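You operate a simulated robot arm through the tools that you are given. There is no shell and no other tool.

You are at the controls of a simulated two-armed robot. One attempt, no reset.

TASK
Take the beige towel from the worktop under the green-handled cupboard and lay it out flat on the end of the table.

The check looks at the end state, three seconds after you hand in, the way a careful person would. Anything else that was tipped, shoved, dropped, spilled or broken makes it a failure. Flat cloth is picked up by pressing the open fingertips on it (5 to 10 N) and closing them slowly along it; thin cloth reads only 2 to 8 mm in the jaws.

THE ROBOT
Two 7-joint arms with two-finger grippers on one trunk, on a base that moves. Base frame: it is fixed to the floor where the robot stands at the start and does not move with it; the origin is under the middle of the robot, x ahead of it, y to its left, z up; the surface under the hand at the start is at about z = 900. Lengths are in mm, angles in rad, forces in N, time in s.
The left shoulder is at the start at [60, 123, 945], the right one opposite. With the tool pointing down near the work surface each hand reaches from about 340 to 800 mm from the robot's upright axis, wherever it stands, measured 20 degrees to its own side. Places, roughly: beige towel [600, -100, 900]; end of the table [-1000, -600, 800]. Payload 1.47 kg a hand.
Tool frame (each hand has its own): the origin (TCP) lies between the finger pads and is the grasp point; the fingertips stand 16 mm ahead of it; z points along the fingers, y is the line along which they close. The gripper opens to 87 mm; its body begins 55 mm behind the TCP.
Orientation is that of the tool frame in the base frame, as a unit quaternion [x, y, z, w]. With the fingers straight down and closing along the base's y, the tool's x points along the base's -x, its y along +y and its z along -z.

THE INTERFACE
- The arms move only by the tool send_rows. It takes "left_increments", "right_increments" or both (then of equal length, played together; a hand with none holds still); each is a list of rows, each a list of 6 numbers: the shift along the base's x, y, z in cm, then the turn, a rotation vector about the base's x, y, z in rad. In form: [[dx, dy, dz, ax, ay, az], ...]. A call has 1 to 20 rows; each row is the pose to reach, as a shift and turn from the pose commanded when the call began. "left_claw" and "right_claw" are, for a hand that has rows, the closure, from 0 (fully open) to 1 (shut), set as the call begins (left out, the last holds). A row lasts 0.2 s, in which the tool goes at most 50 mm and 0.15 rad; a call with a longer step from one row to the next is refused whole, and so is a gripper value outside its range. Where a pose cannot be reached the arm comes as near as it can. A force on the tool above 40 N (or 10 N above the force at the start of the call, whichever is more), or a blocked arm, ends the call early, and 0.2 s more pass. The fingers move at their own pace (about 153 mm/s each) and stop on an object; they squeeze with about 21 N. The grip force told is the motor's: it shows also when the fingers shut on nothing. Time passes only in rows, and 0.2 s behind the last, so rows that repeat a pose let the fingers close. The reply holds the time, the measured pose of the TCP, the force on the tool along the base axes, the opening and the grip force, in the units named above and with some noise, with the torque about the TCP (base axes, N m) and any sound that the robot's microphone picked up, and new pictures: "pictures" is both (left out), scene, wrist or none (wrist: the cameras of the hands that moved).
- Cameras (640 x 400 px; columns grow to the right, rows downward): "scene" is now at [57.5, -53.2, 1482.8]; the picture's right is [-0.72, -0.69, 0.00], its down [-0.62, 0.64, -0.46] and it looks along [0.32, -0.33, -0.89] (base axes); focal length 214 px, centre (320, 200). "left" rides on the left gripper at [73, -12, -90] in its tool frame; the picture's right is [0.16, 0.99, 0.00], its down [-0.72, 0.12, -0.68] and it looks along [-0.67, 0.11, 0.73] (tool axes); focal length 247 px, centre (320, 200). "right" rides on the right gripper at [73, 12, -90] in its tool frame; the picture's right is [-0.16, 0.99, 0.00], its down [-0.72, -0.12, -0.68] and it looks along [-0.67, -0.11, 0.73] (tool axes); focal length 247 px, centre (320, 200). There is no depth. A picture from a camera that has moved, and an enlarged one, comes with that camera's place and axes in the base frame and with its lens. The place of the scene camera against the robot may be out by one fixed shift of up to 12 mm in any direction.
- lift_body(by): moves the trunk up (or, below 0, down) by that many mm; the arms and the scene camera ride with it, the base frame stays. It gives what a move gives, with no picture.
- steer(legs): drives the robot by 1 to 6 legs, each [ahead, left, turn to the left] in mm, mm and rad, along the robot's own axes; the way and the turn of a leg run together, so that a leg with both is an arc; at most 1500 mm and 3.142 rad a leg. The arms and the cameras ride along, it lands a little off, and it stops where it bumps. It gives what a move gives, and a new picture of the scene camera.
- turn_head(pan, tilt): turns the head with the scene camera to pan (to the left, within 2.094 rad either way) and tilt (down, from -0.506 to 1.204), counted from straight ahead of the robot. It gives what a move gives, and a new picture of the scene camera.
- close_up(camera, box): a new picture of the part [left, top, right, bottom] of that camera's present view, enlarged. It takes no simulated time.
- finish_job(): hands the job in; it is judged then, once.

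Places have to be worked out from the pictures, the camera data and where the tool is seen. Open the grippers and draw the arms clear of the work before you hand the job in, unless the task says otherwise.

The tools are called by a JSON object that holds its "api" and its "payload". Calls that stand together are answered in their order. send_rows: Moves the arms, as the interface text tells. Its arguments: {"type":"object","properties":{"left_increments":{"type":"array"},"left_claw":{"type":"number"},"right_increments":{"type":"array"},"right_claw":{"type":"number"},"pictures":{"type":"string","enum":["both","scene","wrist","none"]}},"required":[]} The other tools are called the same way: lift_body (by) moves the trunk up or down; steer (legs) drives the base; turn_head (pan, tilt) turns the head that bears the scene camera; close_up (camera, box) takes an enlarged picture of a part of a camera's view; finish_job () hands the job in.

At the start:

```text
t: 0.0
left_ee_pos: [497.4, 183.3, 1052.0]
left_tool_rot: [0.0, 1.0, 0.0, 0.0]
left_wrist_force: [0.4, 0.2, -0.4]
left_wrist_torque: [0.02, -0.01, -0.03]
left_gripper_width: 87.2
left_grip_force: 0.0
right_ee_pos: [448.4, -294.8, 1057.4]
right_tool_rot: [0.001, 1.0, 0.0, 0.0]
right_wrist_force: [-0.6, -0.3, 0.4]
right_wrist_torque: [-0.04, -0.01, -0.01]
right_gripper_width: 86.9
right_grip_force: 0.1
trunk travel left (down, up): [-100.0, 130.0]
robot x, y, heading: [-0.4, -0.7, -0.001]
head pan, tilt (commanded): [-0.806, 1.096]
```

scene: 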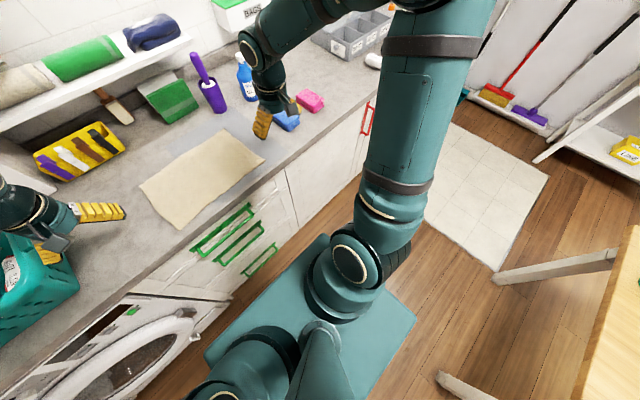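
right: 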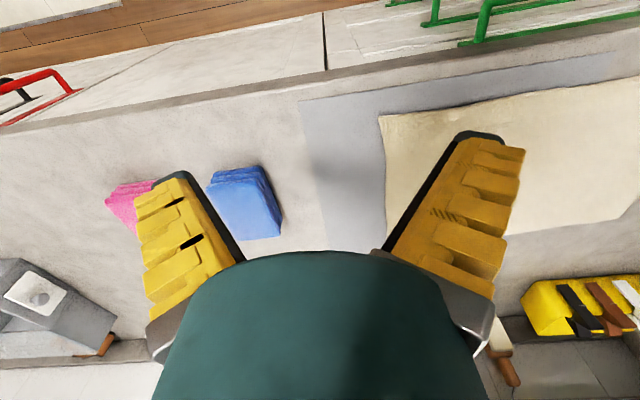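
left: 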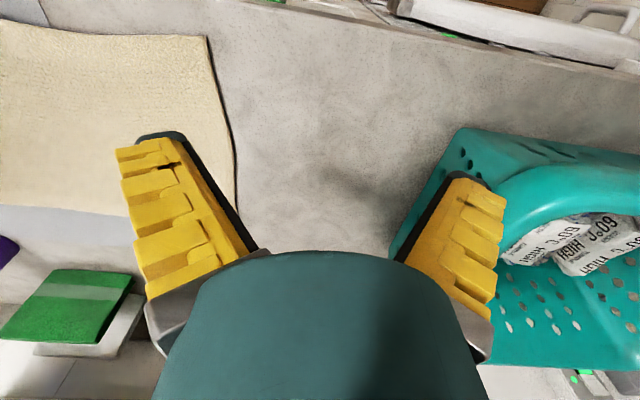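

The towel lies flat, at about x 490–720 and y −245–85 on the worktop. Before I touch anything I'll turn the head to see the table and the route to it.

{"api": "turn_head", "payload": {"pan": -2.09, "tilt": 0.6}}

{"api": "turn_head", "payload": {"pan": 2.09, "tilt": 0.6}}

{"api": "turn_head", "payload": {"pan": 0, "tilt": 0.9}}

```text
t: 1.5
left_ee_pos: [497.9, 185.2, 1050.8]
left_tool_rot: [0.0, 1.0, 0.0, 0.0]
left_wrist_force: [0.0, 0.4, 0.1]
left_wrist_torque: [-0.02, -0.02, -0.05]
left_gripper_width: 86.9
left_grip_force: 0.1
right_ee_pos: [446.7, -295.7, 1057.5]
right_tool_rot: [0.0, 1.0, 0.0, 0.001]
right_wrist_force: [-0.6, 0.3, 0.0]
right_wrist_torque: [0.01, 0.0, -0.01]
right_gripper_width: 86.7
right_grip_force: 0.0
trunk travel left (down, up): [-100.0, 130.0]
robot x, y, heading: [-3.3, 3.5, 0.003]
head pan, tilt (commanded): [-2.089, 0.6]
camera scene: at [-30.0, -84.3, 1521.2], right [-0.87, 0.49, 0.0], down [0.28, 0.49, -0.82], along [-0.41, -0.72, -0.57], focal length 214 px, centre (320, 200)
```

scene: 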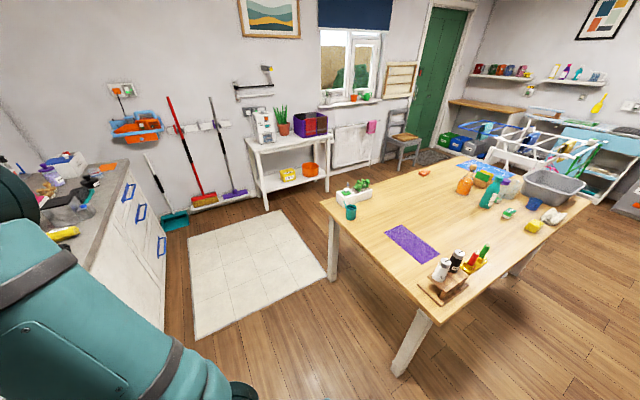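

```text
t: 4.8
left_ee_pos: [498.6, 184.0, 1051.3]
left_tool_rot: [0.0, 1.0, 0.0, 0.0]
left_wrist_force: [-0.5, -0.2, -0.1]
left_wrist_torque: [0.01, -0.01, 0.03]
left_gripper_width: 86.9
left_grip_force: 0.0
right_ee_pos: [446.6, -295.6, 1056.7]
right_tool_rot: [0.001, 1.0, 0.0, 0.0]
right_wrist_force: [-0.5, 0.2, 0.4]
right_wrist_torque: [-0.02, 0.01, 0.0]
right_gripper_width: 86.9
right_grip_force: 0.1
trunk travel left (down, up): [-100.0, 130.0]
robot x, y, heading: [0.3, 1.4, 0.001]
head pan, tilt (commanded): [2.089, 0.6]
camera scene: at [-30.1, 69.3, 1521.2], right [0.87, 0.5, 0.0], down [0.28, -0.49, -0.83], along [-0.41, 0.72, -0.56], focal length 214 px, centre (320, 200)
```

scene: 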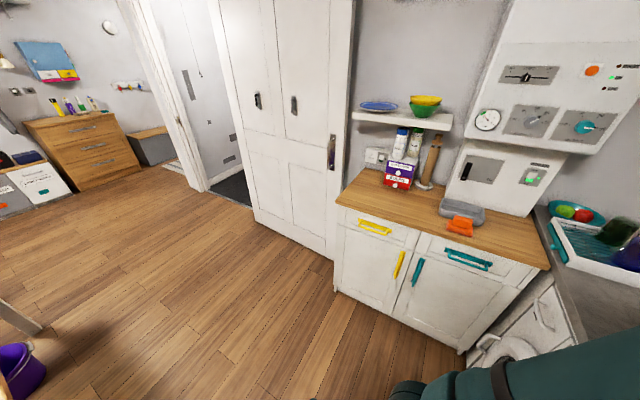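

```text
t: 6.8
left_ee_pos: [498.3, 184.5, 1050.7]
left_tool_rot: [0.0, 1.0, 0.0, -0.001]
left_wrist_force: [0.2, 0.1, 1.1]
left_wrist_torque: [0.01, 0.02, -0.01]
left_gripper_width: 87.1
left_grip_force: 0.0
right_ee_pos: [447.8, -295.5, 1057.2]
right_tool_rot: [0.0, 1.0, 0.001, 0.0]
right_wrist_force: [0.3, 0.3, -0.1]
right_wrist_torque: [0.01, 0.01, -0.01]
right_gripper_width: 87.2
right_grip_force: 0.1
trunk travel left (down, up): [-100.0, 130.0]
robot x, y, heading: [2.1, 0.5, 0.0]
head pan, tilt (commanded): [0.0, 0.901]
camera scene: at [89.2, -7.5, 1496.4], right [0.0, -1.0, 0.0], down [-0.78, 0.0, -0.62], along [0.62, 0.0, -0.78], focal length 214 px, centre (320, 200)
```

scene: 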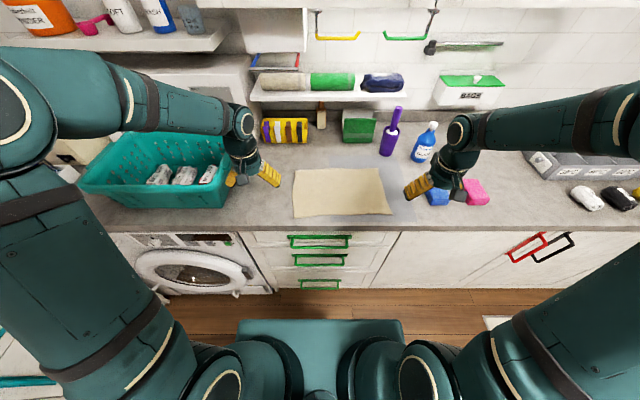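

The table's near end is at x≈−545, its long side at y≈−200, and there is free tabletop around [−1000, −600]. Next I'll zoom in on the towel, on the grey patch beside it, and on the wrist camera views.

{"api": "close_up", "payload": {"camera": "scene", "box": [260, 130, 500, 280]}}

{"api": "close_up", "payload": {"camera": "right", "box": [280, 40, 640, 265]}}

{"api": "close_up", "payload": {"camera": "left", "box": [0, 0, 320, 250]}}

```text
2.67 times, centred on (380, 205) of scene
camera zoom: at [89.2, -7.5, 1496.4], right [0.0, -1.0, 0.0], down [-0.78, 0.0, -0.62], along [0.62, 0.0, -0.78], focal length 572 px, centre (160, 187)
```

zoom: 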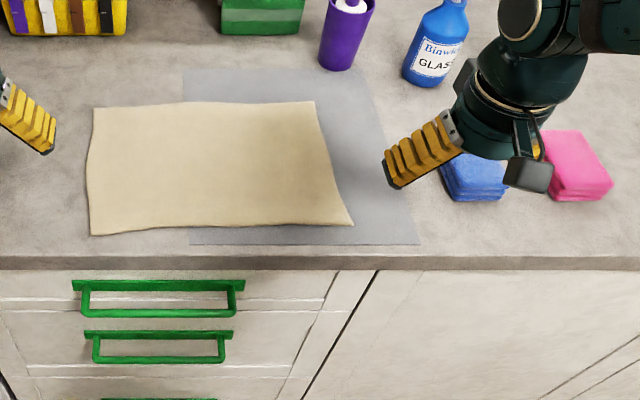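

```text
1.78 times, centred on (460, 152) of right
camera zoom: at [374.5, -284.2, 1147.8], right [0.16, 0.99, 0.0], down [0.72, -0.12, 0.68], along [0.67, -0.11, -0.73], focal length 439 px, centre (71, 284)
```

zoom: 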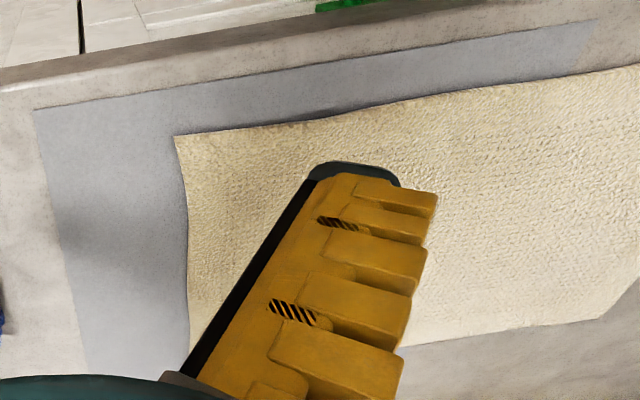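

```text
1.60 times, centred on (160, 125) of left
camera zoom: at [424.7, 171.6, 1141.1], right [-0.16, 0.99, 0.0], down [0.72, 0.12, 0.68], along [0.67, 0.11, -0.73], focal length 395 px, centre (576, 320)
```

zoom: 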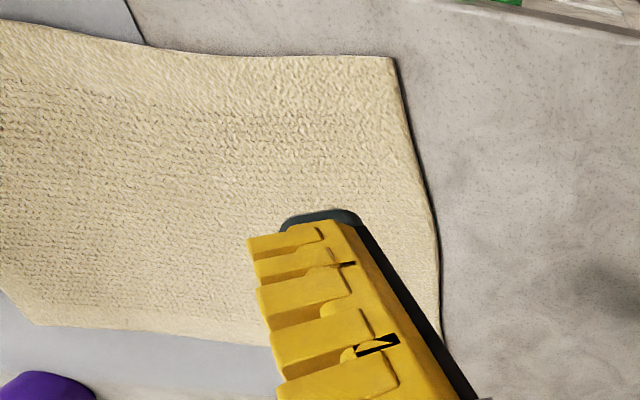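

The grey patch looks like a flat marking with no thickness. By the wrist cameras, the near corners of the towel are at about [481, 87] on the left and [497, −243] on the right. I'll bring both hands over points just inside these corners, fingers half open, at a safe height.

{"api": "send_rows", "payload": {"left_increments": [[0, -4.5, 0, 0, 0, 0], [0, -9, 0, 0, 0, 0], [0.2, -13.6, -3, 0, 0, 0], [0.2, -13.6, -7, 0, 0, 0], [0.2, -13.6, -10.5, 0, 0, 0], [0.2, -13.6, -10.5, 0, 0, 0]], "right_increments": [[2.2, 3, 0, 0, 0, 0], [4.4, 6, 0, 0, 0, 0], [6.65, 9.15, -3, 0, 0, 0], [6.65, 9.15, -7, 0, 0, 0], [6.65, 9.15, -10.5, 0, 0, 0], [6.65, 9.15, -10.5, 0, 0, 0]], "left_claw": 0.5, "right_claw": 0.5, "pictures": "both"}}

```text
refused: row 3 steps farther than a row can; nothing moved
```

The call was refused because one step was over 50 mm, so I'll send the same move with smaller steps.

{"api": "send_rows", "payload": {"left_increments": [[0, -4.5, 0, 0, 0, 0], [0, -9, 0, 0, 0, 0], [0.2, -13.6, -1, 0, 0, 0], [0.2, -13.6, -5, 0, 0, 0], [0.2, -13.6, -9, 0, 0, 0], [0.2, -13.6, -10.5, 0, 0, 0], [0.2, -13.6, -10.5, 0, 0, 0]], "right_increments": [[2.2, 3, 0, 0, 0, 0], [4.4, 6, 0, 0, 0, 0], [6.65, 9.15, -1, 0, 0, 0], [6.65, 9.15, -5, 0, 0, 0], [6.65, 9.15, -9, 0, 0, 0], [6.65, 9.15, -10.5, 0, 0, 0], [6.65, 9.15, -10.5, 0, 0, 0]], "left_claw": 0.5, "right_claw": 0.5, "pictures": "both"}}

```text
t: 8.4
left_ee_pos: [500.0, 48.7, 945.6]
left_tool_rot: [0.0, 1.0, 0.0, 0.0]
left_wrist_force: [0.2, 0.2, 0.4]
left_wrist_torque: [-0.01, 0.01, 0.0]
left_gripper_width: 49.1
left_grip_force: 4.0
right_ee_pos: [513.9, -203.4, 953.5]
right_tool_rot: [0.0, 1.0, 0.0, 0.0]
right_wrist_force: [0.7, -0.7, -0.3]
right_wrist_torque: [0.02, 0.01, -0.02]
right_gripper_width: 49.0
right_grip_force: 4.2
trunk travel left (down, up): [-100.0, 130.0]
robot x, y, heading: [0.7, -1.2, -0.006]
head pan, tilt (commanded): [0.0, 0.901]
camera scene: at [89.3, -7.5, 1496.5], right [0.0, -1.0, 0.0], down [-0.78, 0.0, -0.62], along [0.62, 0.0, -0.78], focal length 214 px, centre (320, 200)
camera right: at [440.6, -192.2, 1042.9], right [0.16, 0.99, 0.0], down [0.72, -0.12, 0.68], along [0.67, -0.11, -0.73], focal length 247 px, centre (320, 200)
camera left: at [427.3, 35.9, 1036.0], right [-0.16, 0.99, 0.0], down [0.72, 0.12, 0.68], along [0.67, 0.11, -0.73], focal length 247 px, centre (320, 200)
```

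scene: 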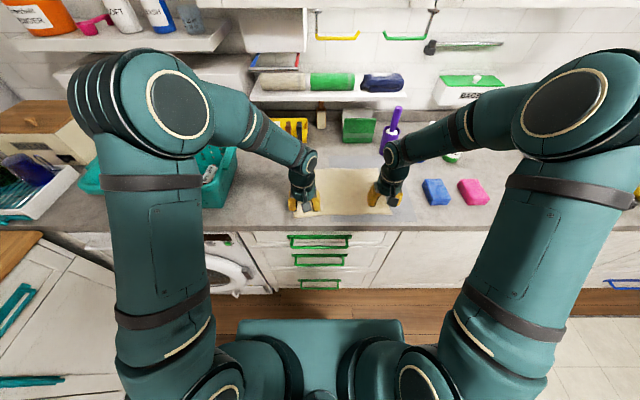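
right: 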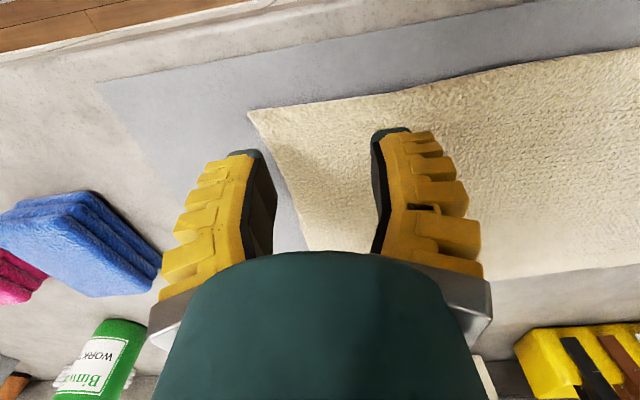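
left: 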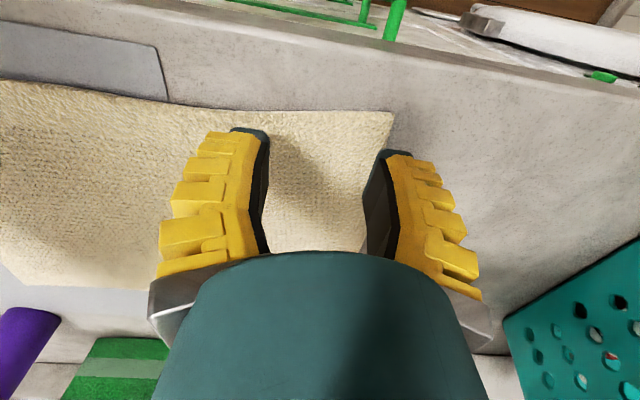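

Both hands are over the towel, with the outer fingertips just inside its side edges. I'll shift each hand about 8 mm inward, then lower the left one to just above the cloth.

{"api": "send_rows", "payload": {"left_increments": [[0, -0.8, 0, 0, 0, 0], [0, -0.8, -1.2, 0, 0, 0], [0, -0.8, -2.3, 0, 0, 0], [0, -0.8, -2.3, 0, 0, 0]], "right_increments": [[0, 0.8, 0, 0, 0, 0], [0, 0.8, 0, 0, 0, 0], [0, 0.8, 0, 0, 0, 0], [0, 0.8, 0, 0, 0, 0]], "left_claw": 0.5, "right_claw": 0.5, "pictures": "wrist"}}

```text
t: 9.4
left_ee_pos: [500.8, 40.2, 923.6]
left_tool_rot: [0.0, 1.0, 0.0, 0.0]
left_wrist_force: [0.9, -0.3, -0.2]
left_wrist_torque: [0.01, -0.01, 0.02]
left_gripper_width: 49.1
left_grip_force: 3.9
right_ee_pos: [513.9, -196.1, 952.7]
right_tool_rot: [0.0, 1.0, 0.0, 0.001]
right_wrist_force: [-0.8, -1.2, -0.2]
right_wrist_torque: [-0.02, 0.0, -0.04]
right_gripper_width: 49.0
right_grip_force: 3.6
trunk travel left (down, up): [-100.0, 130.0]
robot x, y, heading: [-1.4, 1.7, 0.001]
head pan, tilt (commanded): [0.0, 0.901]
camera right: at [441.1, -184.2, 1043.1], right [0.16, 0.99, 0.0], down [0.72, -0.12, 0.68], along [0.67, -0.11, -0.73], focal length 247 px, centre (320, 200)
camera left: at [427.3, 28.0, 1013.2], right [-0.16, 0.99, 0.0], down [0.72, 0.12, 0.68], along [0.67, 0.11, -0.73], focal length 247 px, centre (320, 200)
```

right: 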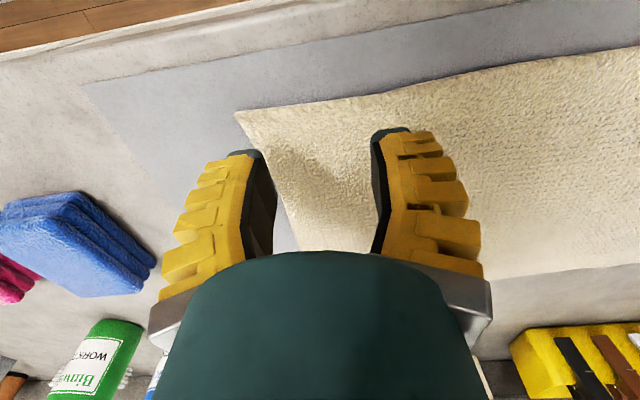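
left: 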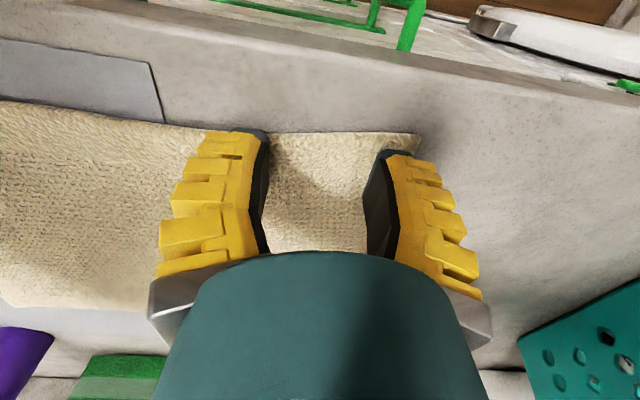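

The left fingertips are about 5 mm above the cloth and well within the corner. I'll lower slowly until the press force reads 5–10 N.

{"api": "send_rows", "payload": {"left_increments": [[0, 0, -0.2, 0, 0, 0], [0, 0, -0.4, 0, 0, 0], [0, 0, -0.5, 0, 0, 0], [0, 0, -0.5, 0, 0, 0]], "pictures": "none"}}

```text
t: 10.4
left_ee_pos: [499.8, 39.0, 919.0]
left_tool_rot: [0.0, 1.0, 0.0, 0.001]
left_wrist_force: [-0.3, -1.2, 8.5]
left_wrist_torque: [-0.07, -0.06, -0.02]
left_gripper_width: 45.4
left_grip_force: 8.0
right_ee_pos: [515.0, -195.6, 953.7]
right_tool_rot: [0.001, 1.0, 0.0, 0.0]
right_wrist_force: [-0.7, -0.1, 0.3]
right_wrist_torque: [-0.01, 0.0, -0.02]
right_gripper_width: 49.1
right_grip_force: 4.3
trunk travel left (down, up): [-100.0, 130.0]
robot x, y, heading: [-0.5, 1.1, 0.001]
head pan, tilt (commanded): [0.0, 0.901]
```

The press is 8.5 N, inside the range. Now I'll close the left fingers slowly, in stages.

{"api": "send_rows", "payload": {"left_increments": [[0, 0, 0, 0, 0, 0], [0, 0, 0, 0, 0, 0]], "left_claw": 0.6, "pictures": "none"}}

{"api": "send_rows", "payload": {"left_increments": [[0, 0, 0, 0, 0, 0], [0, 0, 0, 0, 0, 0]], "left_claw": 0.7, "pictures": "wrist"}}

```text
t: 11.0
left_ee_pos: [500.9, 39.7, 918.3]
left_tool_rot: [0.0, 1.0, 0.001, 0.001]
left_wrist_force: [0.6, -0.1, 8.2]
left_wrist_torque: [0.0, -0.05, 0.0]
left_gripper_width: 39.4
left_grip_force: 3.4
right_ee_pos: [513.5, -195.5, 953.7]
right_tool_rot: [0.0, 1.0, 0.0, 0.0]
right_wrist_force: [-0.4, 0.1, 0.0]
right_wrist_torque: [0.0, 0.01, 0.01]
right_gripper_width: 49.3
right_grip_force: 4.0
trunk travel left (down, up): [-100.0, 130.0]
robot x, y, heading: [-0.9, 2.0, -0.004]
head pan, tilt (commanded): [0.0, 0.901]
```

```text
t: 11.6
left_ee_pos: [499.4, 39.5, 918.6]
left_tool_rot: [0.001, 1.0, 0.001, 0.0]
left_wrist_force: [0.3, -0.9, 8.3]
left_wrist_torque: [0.01, -0.03, -0.04]
left_gripper_width: 28.1
left_grip_force: 7.6
right_ee_pos: [514.4, -195.3, 951.1]
right_tool_rot: [-0.001, 1.0, 0.0, 0.0]
right_wrist_force: [0.2, 0.5, 0.4]
right_wrist_torque: [0.0, 0.01, -0.01]
right_gripper_width: 48.9
right_grip_force: 3.6
trunk travel left (down, up): [-100.0, 130.0]
robot x, y, heading: [0.8, 2.5, -0.001]
head pan, tilt (commanded): [0.0, 0.901]
camera left: at [426.7, 27.8, 1008.3], right [-0.16, 0.99, 0.0], down [0.72, 0.12, 0.68], along [0.67, 0.11, -0.73], focal length 247 px, centre (320, 200)
```

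left: 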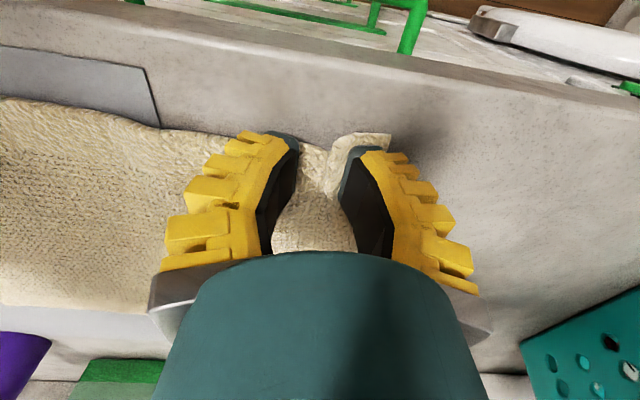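

The cloth is buckling up between the fingers as it should, so I'll keep closing slowly.

{"api": "send_rows", "payload": {"left_increments": [[0, 0, 0, 0, 0, 0], [0, 0, 0, 0, 0, 0]], "left_claw": 0.8, "pictures": "none"}}

{"api": "send_rows", "payload": {"left_increments": [[0, 0, 0, 0, 0, 0], [0, 0, 0, 0, 0, 0]], "left_claw": 0.9, "pictures": "none"}}

{"api": "send_rows", "payload": {"left_increments": [[0, 0, 0, 0, 0, 0], [0, 0, 0, 0, 0, 0], [0, 0, 0, 0, 0, 0]], "left_claw": 1.0, "pictures": "wrist"}}

```text
t: 12.2
left_ee_pos: [499.6, 40.3, 917.7]
left_tool_rot: [0.0, 1.0, 0.0, -0.001]
left_wrist_force: [-0.3, 0.9, 6.7]
left_wrist_torque: [-0.01, -0.03, 0.0]
left_gripper_width: 21.7
left_grip_force: 3.8
right_ee_pos: [514.5, -196.0, 953.4]
right_tool_rot: [0.001, 1.0, 0.0, 0.0]
right_wrist_force: [0.2, -0.1, 0.0]
right_wrist_torque: [-0.01, 0.0, 0.02]
right_gripper_width: 49.1
right_grip_force: 3.8
trunk travel left (down, up): [-100.0, 130.0]
robot x, y, heading: [-2.0, -1.3, -0.001]
head pan, tilt (commanded): [0.0, 0.901]
```

```text
t: 12.8
left_ee_pos: [499.8, 40.8, 918.6]
left_tool_rot: [0.0, 1.0, 0.001, 0.0]
left_wrist_force: [-0.1, -0.8, 2.8]
left_wrist_torque: [0.0, -0.01, -0.02]
left_gripper_width: 10.9
left_grip_force: 8.2
right_ee_pos: [514.1, -195.8, 954.2]
right_tool_rot: [0.0, 1.0, 0.0, 0.0]
right_wrist_force: [-0.2, -0.1, -0.5]
right_wrist_torque: [0.01, -0.03, 0.01]
right_gripper_width: 49.1
right_grip_force: 3.9
trunk travel left (down, up): [-100.0, 130.0]
robot x, y, heading: [2.0, -2.1, -0.005]
head pan, tilt (commanded): [0.0, 0.901]
```

```text
t: 13.6
left_ee_pos: [500.0, 40.5, 920.2]
left_tool_rot: [0.0, 1.0, 0.0, 0.0]
left_wrist_force: [-0.1, 0.4, 5.0]
left_wrist_torque: [0.0, -0.01, 0.03]
left_gripper_width: 1.4
left_grip_force: 21.3
right_ee_pos: [513.9, -196.5, 952.4]
right_tool_rot: [-0.001, 1.0, 0.0, 0.0]
right_wrist_force: [-0.3, -0.5, -0.5]
right_wrist_torque: [-0.02, 0.02, -0.01]
right_gripper_width: 48.9
right_grip_force: 3.6
trunk travel left (down, up): [-100.0, 130.0]
robot x, y, heading: [1.2, 0.0, 0.001]
head pan, tilt (commanded): [0.0, 0.901]
camera left: at [426.8, 27.7, 1008.4], right [-0.16, 0.99, 0.0], down [0.72, 0.12, 0.68], along [0.67, 0.11, -0.73], focal length 247 px, centre (320, 200)
```

left: 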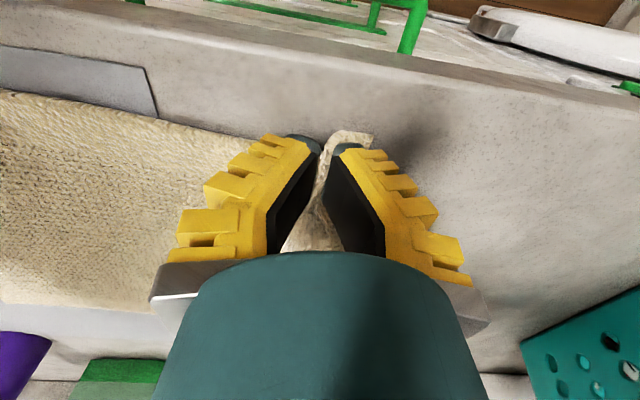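

The reading is 1.4 mm, but the picture shows cloth between the fingers. I'll test the grip by lifting the left hand 40 mm and easing it slightly inward.

{"api": "send_rows", "payload": {"left_increments": [[0, 0, 0.8, 0, 0, 0], [0, -0.4, 1.6, 0, 0, 0], [0, -0.8, 2.4, 0, 0, 0], [0, -1.2, 3.2, 0, 0, 0], [0, -1.2, 4, 0, 0, 0], [0, -1.2, 4, 0, 0, 0]], "left_claw": 1.0, "pictures": "both"}}

{"api": "close_up", "payload": {"camera": "scene", "box": [260, 130, 460, 255]}}

```text
t: 15.0
left_ee_pos: [500.2, 28.7, 957.4]
left_tool_rot: [0.0, 1.0, 0.001, -0.001]
left_wrist_force: [-0.1, -0.6, 0.2]
left_wrist_torque: [-0.05, 0.03, 0.03]
left_gripper_width: 0.0
left_grip_force: 21.5
right_ee_pos: [513.4, -195.5, 953.7]
right_tool_rot: [0.0, 1.0, 0.0, 0.0]
right_wrist_force: [0.2, -0.4, 0.5]
right_wrist_torque: [-0.02, 0.01, -0.01]
right_gripper_width: 49.0
right_grip_force: 3.8
trunk travel left (down, up): [-100.0, 130.0]
robot x, y, heading: [0.9, -0.1, 0.001]
head pan, tilt (commanded): [0.0, 0.901]
camera scene: at [89.3, -7.6, 1496.4], right [0.0, -1.0, 0.0], down [-0.78, 0.0, -0.62], along [0.62, 0.0, -0.78], focal length 214 px, centre (320, 200)
camera left: at [427.1, 15.3, 1048.2], right [-0.16, 0.99, 0.0], down [0.72, 0.12, 0.68], along [0.67, 0.11, -0.73], focal length 247 px, centre (320, 200)
```

scene: 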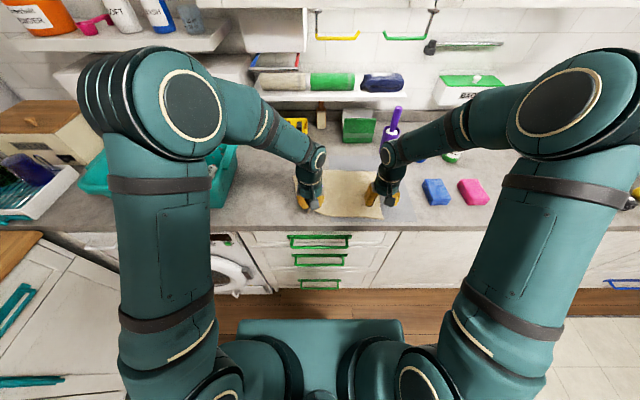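
left: 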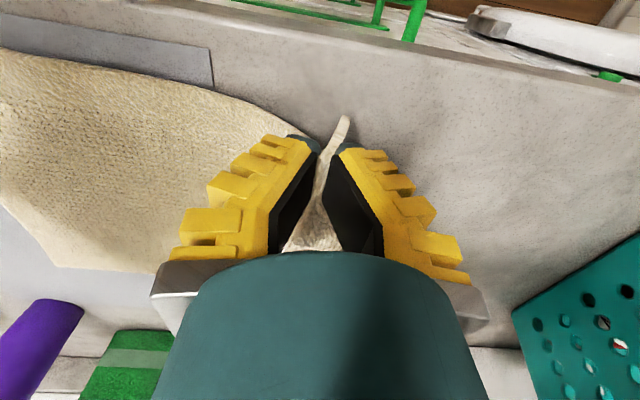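

```text
3.20 times, centred on (360, 192) of scene
camera zoom: at [89.3, -7.6, 1496.4], right [0.0, -1.0, 0.0], down [-0.78, 0.0, -0.62], along [0.62, 0.0, -0.78], focal length 686 px, centre (192, 224)
```

zoom: 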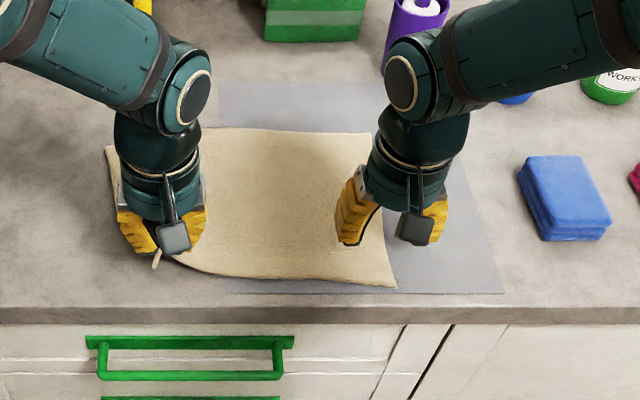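

The cloth rises with the left hand, so the grip holds. The towel has shifted a little, so I'll look through the right wrist camera to find the near-right corner again.

{"api": "close_up", "payload": {"camera": "right", "box": [0, 0, 640, 400]}}

```text
1.00 times, centred on (320, 200) of right (not enlarged: the box is as wide or as high as the picture)
camera zoom: at [441.2, -184.3, 1043.1], right [0.16, 0.99, 0.0], down [0.72, -0.12, 0.68], along [0.67, -0.11, -0.73], focal length 247 px, centre (320, 200)
```

zoom: 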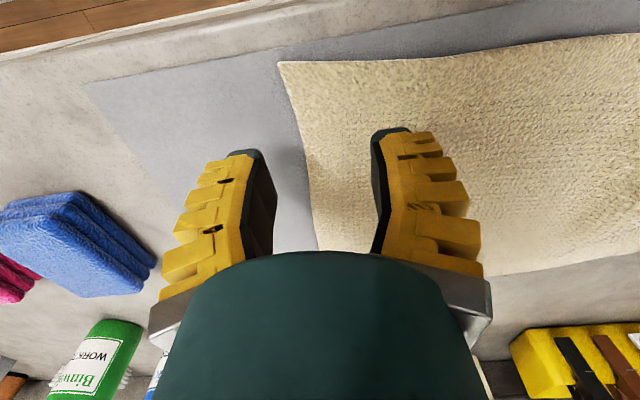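

The near-right corner is now at about [472, −211]. I'll move the right hand to [492, −164] and lower it until it presses on the cloth.

{"api": "send_rows", "payload": {"right_increments": [[-2.2, 3.2, 0, 0, 0, 0], [-2.2, 3.2, -1, 0, 0, 0], [-2.2, 3.2, -2.2, 0, 0, 0], [-2.2, 3.2, -2.9, 0, 0, 0], [-2.2, 3.2, -2.9, 0, 0, 0]], "right_claw": 0.5, "pictures": "wrist"}}

```text
t: 16.2
left_ee_pos: [500.7, 26.8, 959.2]
left_tool_rot: [0.0, 1.0, 0.0, 0.0]
left_wrist_force: [0.2, -0.1, 0.0]
left_wrist_torque: [-0.01, -0.05, 0.0]
left_gripper_width: 0.0
left_grip_force: 20.8
right_ee_pos: [493.2, -162.9, 923.9]
right_tool_rot: [-0.001, 1.0, 0.0, 0.0]
right_wrist_force: [0.0, 0.1, 0.0]
right_wrist_torque: [0.01, 0.02, 0.03]
right_gripper_width: 49.2
right_grip_force: 3.6
trunk travel left (down, up): [-100.0, 130.0]
robot x, y, heading: [-1.1, -0.4, 0.001]
head pan, tilt (commanded): [0.0, 0.901]
camera right: at [418.9, -152.5, 1014.1], right [0.16, 0.99, 0.0], down [0.72, -0.12, 0.68], along [0.67, -0.11, -0.73], focal length 247 px, centre (320, 200)
```

right: 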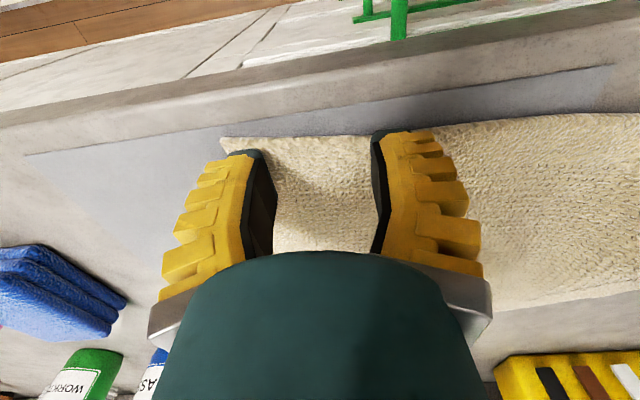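

The right fingers straddle the near-right corner, both over cloth. I'll press down gently now.

{"api": "send_rows", "payload": {"right_increments": [[0, 0, -0.2, 0, 0, 0], [0, 0, -0.4, 0, 0, 0], [0, 0, -0.5, 0, 0, 0], [0, 0, -0.5, 0, 0, 0]], "pictures": "none"}}

```text
t: 17.2
left_ee_pos: [501.0, 27.8, 957.9]
left_tool_rot: [0.001, 1.0, 0.0, 0.0]
left_wrist_force: [-0.6, 0.7, -0.4]
left_wrist_torque: [0.0, -0.02, 0.03]
left_gripper_width: 0.1
left_grip_force: 21.0
right_ee_pos: [492.6, -165.8, 918.5]
right_tool_rot: [-0.001, 1.0, 0.0, 0.001]
right_wrist_force: [-0.1, -0.1, 4.7]
right_wrist_torque: [0.04, 0.0, 0.0]
right_gripper_width: 44.8
right_grip_force: 7.7
trunk travel left (down, up): [-100.0, 130.0]
robot x, y, heading: [-2.1, -0.3, 0.002]
head pan, tilt (commanded): [0.0, 0.901]
```

The press reads 4.7 N, so I'll go about 0.5 mm further and then begin the slow close.

{"api": "send_rows", "payload": {"right_increments": [[0, 0, -0.07, 0, 0, 0], [0, 0, -0.07, 0, 0, 0]], "right_claw": 0.6, "pictures": "none"}}

{"api": "send_rows", "payload": {"right_increments": [[0, 0, 0, 0, 0, 0], [0, 0, 0, 0, 0, 0]], "right_claw": 0.7, "pictures": "none"}}

{"api": "send_rows", "payload": {"right_increments": [[0, 0, 0, 0, 0, 0], [0, 0, 0, 0, 0, 0]], "right_claw": 0.8, "pictures": "none"}}

{"api": "send_rows", "payload": {"right_increments": [[0, 0, 0, 0, 0, 0], [0, 0, 0, 0, 0, 0]], "right_claw": 0.9, "pictures": "none"}}

{"api": "send_rows", "payload": {"right_increments": [[0, 0, 0, 0, 0, 0], [0, 0, 0, 0, 0, 0], [0, 0, 0, 0, 0, 0]], "right_claw": 1.0, "pictures": "wrist"}}

```text
t: 17.8
left_ee_pos: [499.0, 28.2, 958.6]
left_tool_rot: [-0.001, 1.0, 0.0, 0.001]
left_wrist_force: [0.4, 0.1, 0.3]
left_wrist_torque: [-0.02, 0.02, 0.03]
left_gripper_width: 0.0
left_grip_force: 21.6
right_ee_pos: [492.3, -163.3, 917.8]
right_tool_rot: [0.0, 1.0, 0.0, 0.001]
right_wrist_force: [0.5, 0.3, 8.7]
right_wrist_torque: [0.05, -0.03, 0.02]
right_gripper_width: 38.8
right_grip_force: 2.6
trunk travel left (down, up): [-100.0, 130.0]
robot x, y, heading: [-1.9, 1.6, 0.001]
head pan, tilt (commanded): [0.0, 0.901]
```

```text
t: 18.4
left_ee_pos: [500.2, 28.1, 957.8]
left_tool_rot: [0.0, 1.0, 0.0, 0.0]
left_wrist_force: [-0.7, -0.6, -0.3]
left_wrist_torque: [0.05, 0.0, -0.04]
left_gripper_width: 0.0
left_grip_force: 21.0
right_ee_pos: [492.2, -163.3, 918.0]
right_tool_rot: [0.0, 1.0, 0.0, 0.0]
right_wrist_force: [1.0, -0.1, 9.0]
right_wrist_torque: [0.02, -0.02, -0.02]
right_gripper_width: 28.0
right_grip_force: 7.6
trunk travel left (down, up): [-100.0, 130.0]
robot x, y, heading: [2.3, -2.9, -0.005]
head pan, tilt (commanded): [0.0, 0.901]
```

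```text
t: 19.0
left_ee_pos: [499.3, 27.7, 958.3]
left_tool_rot: [0.0, 1.0, 0.0, 0.0]
left_wrist_force: [-0.2, 0.3, 0.0]
left_wrist_torque: [0.02, -0.01, 0.01]
left_gripper_width: 0.2
left_grip_force: 21.2
right_ee_pos: [491.3, -163.2, 917.5]
right_tool_rot: [0.0, 1.0, 0.001, -0.001]
right_wrist_force: [0.3, 0.4, 7.8]
right_wrist_torque: [0.01, 0.01, 0.01]
right_gripper_width: 21.8
right_grip_force: 3.2
trunk travel left (down, up): [-100.0, 130.0]
robot x, y, heading: [3.0, 0.9, 0.003]
head pan, tilt (commanded): [0.0, 0.901]
```

```text
t: 19.6
left_ee_pos: [499.7, 28.0, 958.6]
left_tool_rot: [0.0, 1.0, 0.0, -0.001]
left_wrist_force: [-0.9, -0.3, 0.4]
left_wrist_torque: [-0.02, 0.0, 0.02]
left_gripper_width: 0.1
left_grip_force: 20.9
right_ee_pos: [491.9, -162.8, 917.4]
right_tool_rot: [0.0, 1.0, 0.0, 0.0]
right_wrist_force: [-0.7, 0.7, 4.4]
right_wrist_torque: [0.03, -0.01, 0.0]
right_gripper_width: 11.1
right_grip_force: 7.6
trunk travel left (down, up): [-100.0, 130.0]
robot x, y, heading: [1.9, 1.6, -0.002]
head pan, tilt (commanded): [0.0, 0.901]
```

```text
t: 20.4
left_ee_pos: [499.6, 27.5, 958.5]
left_tool_rot: [0.001, 1.0, 0.0, 0.0]
left_wrist_force: [0.6, 0.0, -0.3]
left_wrist_torque: [0.05, 0.01, 0.0]
left_gripper_width: 0.1
left_grip_force: 21.1
right_ee_pos: [492.0, -163.5, 917.9]
right_tool_rot: [0.0, 1.0, 0.0, 0.0]
right_wrist_force: [-0.7, -0.5, 4.9]
right_wrist_torque: [-0.02, 0.02, 0.02]
right_gripper_width: 0.0
right_grip_force: 21.3
trunk travel left (down, up): [-100.0, 130.0]
robot x, y, heading: [-3.0, -0.0, 0.002]
head pan, tilt (commanded): [0.0, 0.901]
camera right: at [419.0, -152.5, 1008.3], right [0.16, 0.99, 0.0], down [0.72, -0.12, 0.68], along [0.67, -0.11, -0.73], focal length 247 px, centre (320, 200)
```

right: 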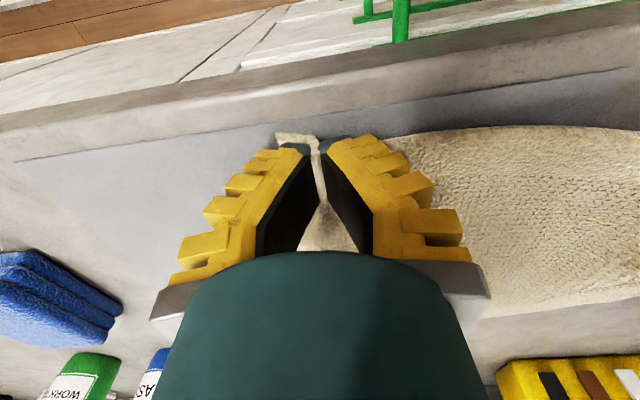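

The right fingers are shut on a fold of cloth. I'll raise the right hand 40 mm to match the left and check that both corners hold.

{"api": "send_rows", "payload": {"right_increments": [[0, 0, 0.8, 0, 0, 0], [0, 0, 1.6, 0, 0, 0], [0, 0, 2.4, 0, 0, 0], [0, 0, 3.2, 0, 0, 0], [0, 0, 4, 0, 0, 0], [0, 0, 4, 0, 0, 0]], "right_claw": 1.0, "pictures": "wrist"}}

{"api": "close_up", "payload": {"camera": "scene", "box": [260, 130, 460, 255]}}

{"api": "close_up", "payload": {"camera": "left", "box": [0, 0, 640, 400]}}

```text
t: 21.8
left_ee_pos: [500.4, 28.2, 958.7]
left_tool_rot: [-0.001, 1.0, 0.001, 0.0]
left_wrist_force: [-0.9, 0.0, 0.2]
left_wrist_torque: [0.0, -0.01, -0.01]
left_gripper_width: 0.1
left_grip_force: 21.1
right_ee_pos: [492.5, -164.8, 958.3]
right_tool_rot: [0.0, 1.0, 0.0, 0.001]
right_wrist_force: [0.0, -0.6, 1.1]
right_wrist_torque: [0.0, 0.0, 0.0]
right_gripper_width: 0.3
right_grip_force: 20.6
trunk travel left (down, up): [-100.0, 130.0]
robot x, y, heading: [0.7, -1.8, 0.0]
head pan, tilt (commanded): [0.0, 0.901]
camera right: at [418.8, -152.9, 1048.0], right [0.16, 0.99, 0.0], down [0.72, -0.12, 0.68], along [0.67, -0.11, -0.73], focal length 247 px, centre (320, 200)
```

right: 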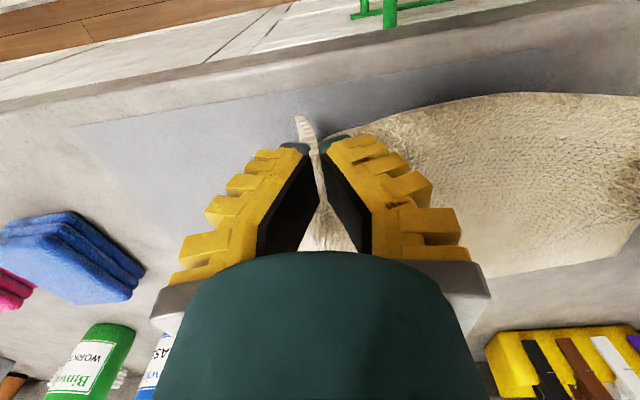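

```text
3.20 times, centred on (360, 192) of scene
camera zoom: at [89.3, -7.5, 1496.4], right [0.0, -1.0, 0.0], down [-0.78, 0.0, -0.62], along [0.62, 0.0, -0.78], focal length 686 px, centre (192, 224)
```

zoom: 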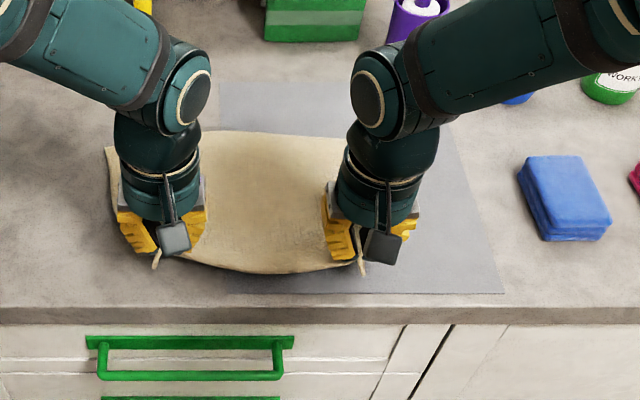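

```text
1.00 times, centred on (320, 200) of left (not enlarged: the box is as wide or as high as the picture)
camera zoom: at [427.0, 15.4, 1048.0], right [-0.16, 0.99, 0.0], down [0.72, 0.12, 0.68], along [0.67, 0.11, -0.73], focal length 247 px, centre (320, 200)
```

zoom: 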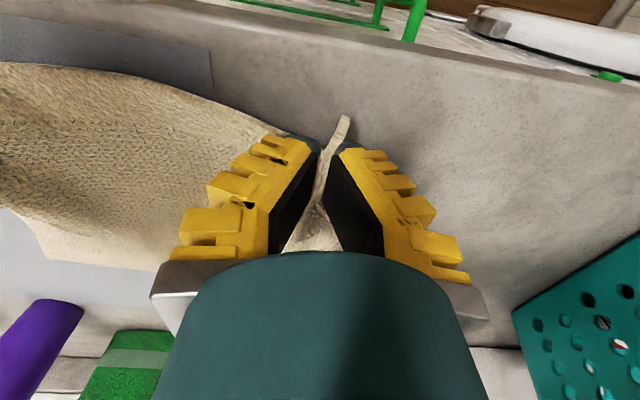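

Both corners are held. I'll lift both hands together slowly, and check halfway that neither corner slips.

{"api": "send_rows", "payload": {"left_increments": [[0, 0, 1.5, 0, 0, 0], [0, 0, 3, 0, 0, 0], [0, 0, 4.5, 0, 0, 0], [0, 0, 6, 0, 0, 0], [0, 0, 7.5, 0, 0, 0], [0, 0, 9, 0, 0, 0], [0, 0, 10.5, 0, 0, 0], [0, 0, 12, 0, 0, 0], [0, 0, 12, 0, 0, 0]], "right_increments": [[0, 0, 1.5, 0, 0, 0], [0, 0, 3, 0, 0, 0], [0, 0, 4.5, 0, 0, 0], [0, 0, 6, 0, 0, 0], [0, 0, 7.5, 0, 0, 0], [0, 0, 9, 0, 0, 0], [0, 0, 10.5, 0, 0, 0], [0, 0, 12, 0, 0, 0], [0, 0, 12, 0, 0, 0]], "left_claw": 1.0, "right_claw": 1.0, "pictures": "both"}}

{"api": "close_up", "payload": {"camera": "scene", "box": [260, 100, 460, 250]}}

```text
t: 23.8
left_ee_pos: [501.7, 27.1, 1078.5]
left_tool_rot: [0.0, 1.0, 0.0, -0.001]
left_wrist_force: [0.9, -0.5, -0.9]
left_wrist_torque: [0.01, 0.02, -0.08]
left_gripper_width: 0.0
left_grip_force: 20.6
right_ee_pos: [492.9, -163.3, 1077.5]
right_tool_rot: [0.0, 1.0, -0.001, 0.0]
right_wrist_force: [0.0, -0.3, -0.3]
right_wrist_torque: [0.0, 0.02, -0.06]
right_gripper_width: 0.0
right_grip_force: 21.6
trunk travel left (down, up): [-100.0, 130.0]
robot x, y, heading: [-0.7, -2.7, -0.004]
head pan, tilt (commanded): [0.0, 0.901]
camera scene: at [89.5, -7.5, 1496.4], right [0.0, -1.0, 0.0], down [-0.78, 0.0, -0.62], along [0.62, 0.0, -0.78], focal length 214 px, centre (320, 200)
camera right: at [419.4, -152.5, 1168.1], right [0.16, 0.99, 0.0], down [0.72, -0.12, 0.68], along [0.67, -0.11, -0.73], focal length 247 px, centre (320, 200)
camera left: at [426.6, 15.3, 1167.8], right [-0.16, 0.99, 0.0], down [0.72, 0.12, 0.68], along [0.67, 0.11, -0.73], focal length 247 px, centre (320, 200)
```

scene: 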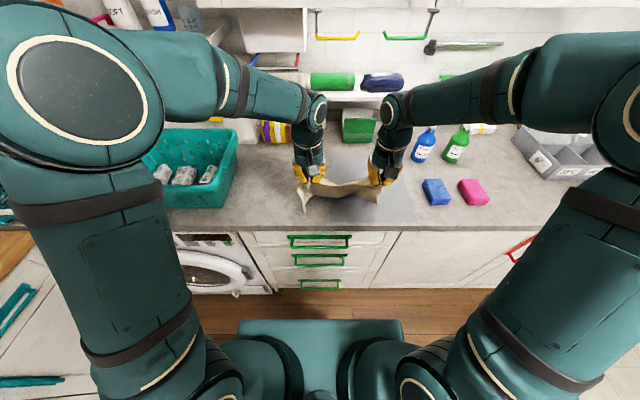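
right: 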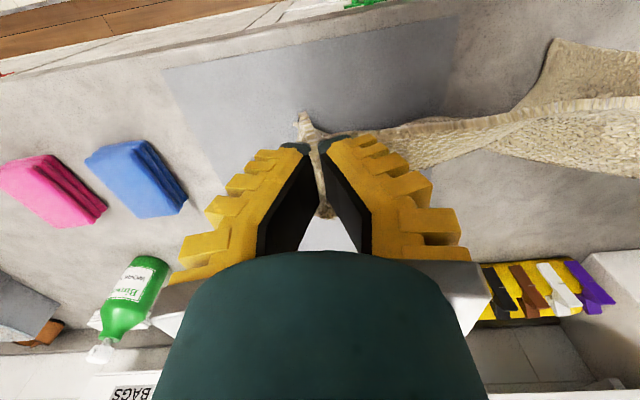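
left: 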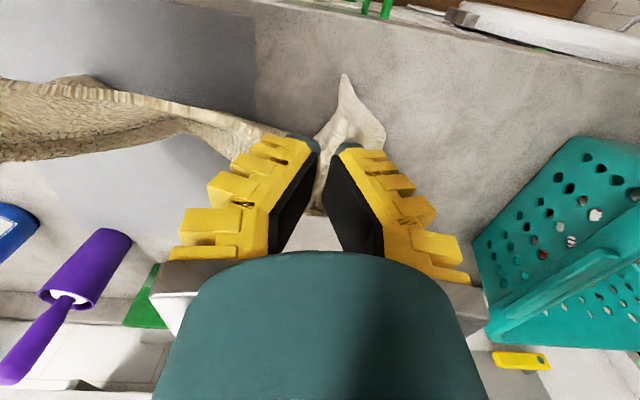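

```text
2.67 times, centred on (360, 175) of scene
camera zoom: at [89.5, -7.5, 1496.4], right [0.0, -1.0, 0.0], down [-0.78, 0.0, -0.62], along [0.62, 0.0, -0.78], focal length 572 px, centre (213, 267)
```

zoom: 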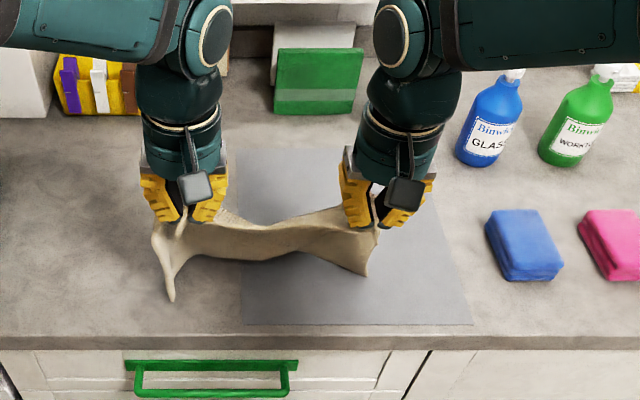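

Both hands still hold the towel and it hangs between them. I'll lift another 11 cm so that its lower edge clears the worktop.

{"api": "send_rows", "payload": {"left_increments": [[0, 0, 1.5, 0, 0, 0], [0, 0, 3, 0, 0, 0], [0, 0, 4.5, 0, 0, 0], [0, 0, 6, 0, 0, 0], [0, 0, 7.5, 0, 0, 0], [0, 0, 9, 0, 0, 0], [0, 0, 10.5, 0, 0, 0], [0, 0, 11, 0, 0, 0], [0, 0, 11, 0, 0, 0]], "right_increments": [[0, 0, 1.5, 0, 0, 0], [0, 0, 3, 0, 0, 0], [0, 0, 4.5, 0, 0, 0], [0, 0, 6, 0, 0, 0], [0, 0, 7.5, 0, 0, 0], [0, 0, 9, 0, 0, 0], [0, 0, 10.5, 0, 0, 0], [0, 0, 11, 0, 0, 0], [0, 0, 11, 0, 0, 0]], "left_claw": 1.0, "right_claw": 1.0, "pictures": "wrist"}}

{"api": "turn_head", "payload": {"pan": 0, "tilt": 0.7}}

{"api": "close_up", "payload": {"camera": "scene", "box": [220, 120, 480, 300]}}

```text
t: 25.8
left_ee_pos: [500.4, 27.5, 1189.2]
left_tool_rot: [0.0, 1.0, 0.001, 0.0]
left_wrist_force: [0.0, 0.1, -0.3]
left_wrist_torque: [0.01, 0.01, -0.02]
left_gripper_width: 0.0
left_grip_force: 21.0
right_ee_pos: [490.9, -164.4, 1189.0]
right_tool_rot: [0.0, 1.0, 0.0, 0.001]
right_wrist_force: [-0.2, 1.2, -0.5]
right_wrist_torque: [0.01, 0.0, 0.01]
right_gripper_width: 0.0
right_grip_force: 20.9
trunk travel left (down, up): [-100.0, 130.0]
robot x, y, heading: [2.6, -4.0, -0.001]
head pan, tilt (commanded): [0.0, 0.901]
camera right: at [419.4, -152.7, 1278.5], right [0.16, 0.99, 0.0], down [0.72, -0.12, 0.68], along [0.67, -0.11, -0.73], focal length 247 px, centre (320, 200)
camera left: at [426.9, 15.2, 1278.6], right [-0.16, 0.99, 0.0], down [0.72, 0.12, 0.68], along [0.67, 0.11, -0.73], focal length 247 px, centre (320, 200)
```

right: 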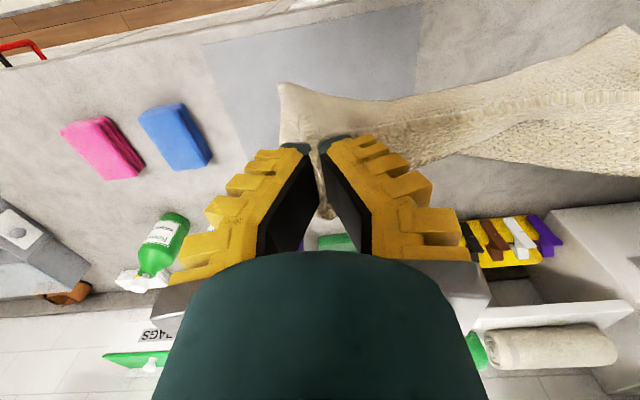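
left: 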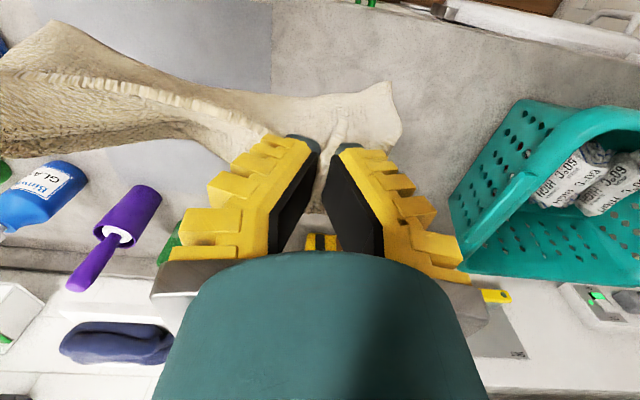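

```text
t: 26.6
left_ee_pos: [499.6, 28.3, 1189.9]
left_tool_rot: [-0.001, 1.0, 0.001, -0.001]
left_wrist_force: [-0.1, -0.3, -0.4]
left_wrist_torque: [0.03, 0.02, -0.02]
left_gripper_width: 0.0
left_grip_force: 21.3
right_ee_pos: [492.7, -163.4, 1188.3]
right_tool_rot: [0.0, 1.0, -0.001, 0.0]
right_wrist_force: [0.3, 0.3, -0.2]
right_wrist_torque: [-0.01, 0.01, 0.01]
right_gripper_width: 0.0
right_grip_force: 20.8
trunk travel left (down, up): [-100.0, 130.0]
robot x, y, heading: [-1.3, 1.9, 0.001]
head pan, tilt (commanded): [0.0, 0.7]
camera scene: at [98.7, -7.5, 1512.5], right [0.0, -1.0, 0.0], down [-0.64, 0.0, -0.76], along [0.76, 0.0, -0.64], focal length 214 px, centre (320, 200)
```

scene: 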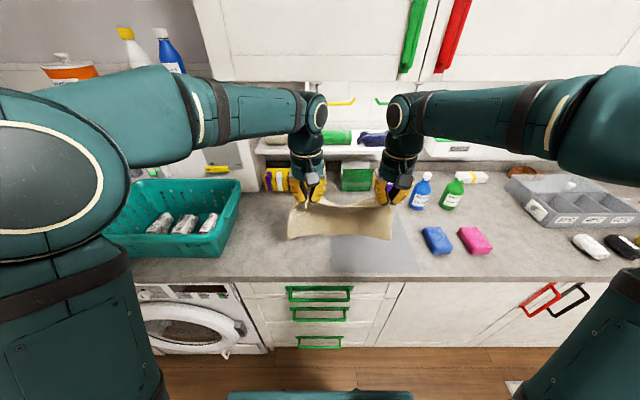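

```text
2.22 times, centred on (350, 210) of scene
camera zoom: at [98.7, -7.5, 1512.5], right [0.0, -1.0, 0.0], down [-0.64, 0.0, -0.76], along [0.76, 0.0, -0.64], focal length 477 px, centre (253, 178)
```

zoom: 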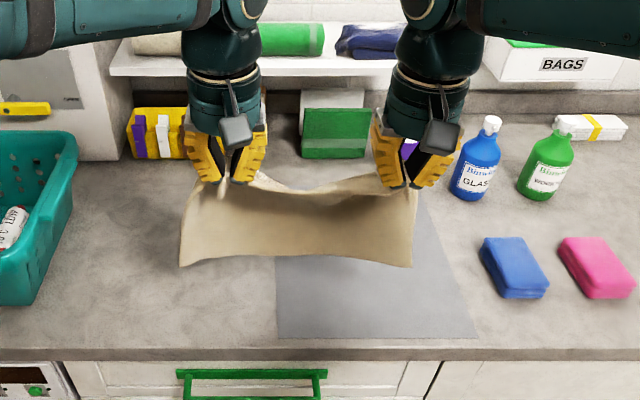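

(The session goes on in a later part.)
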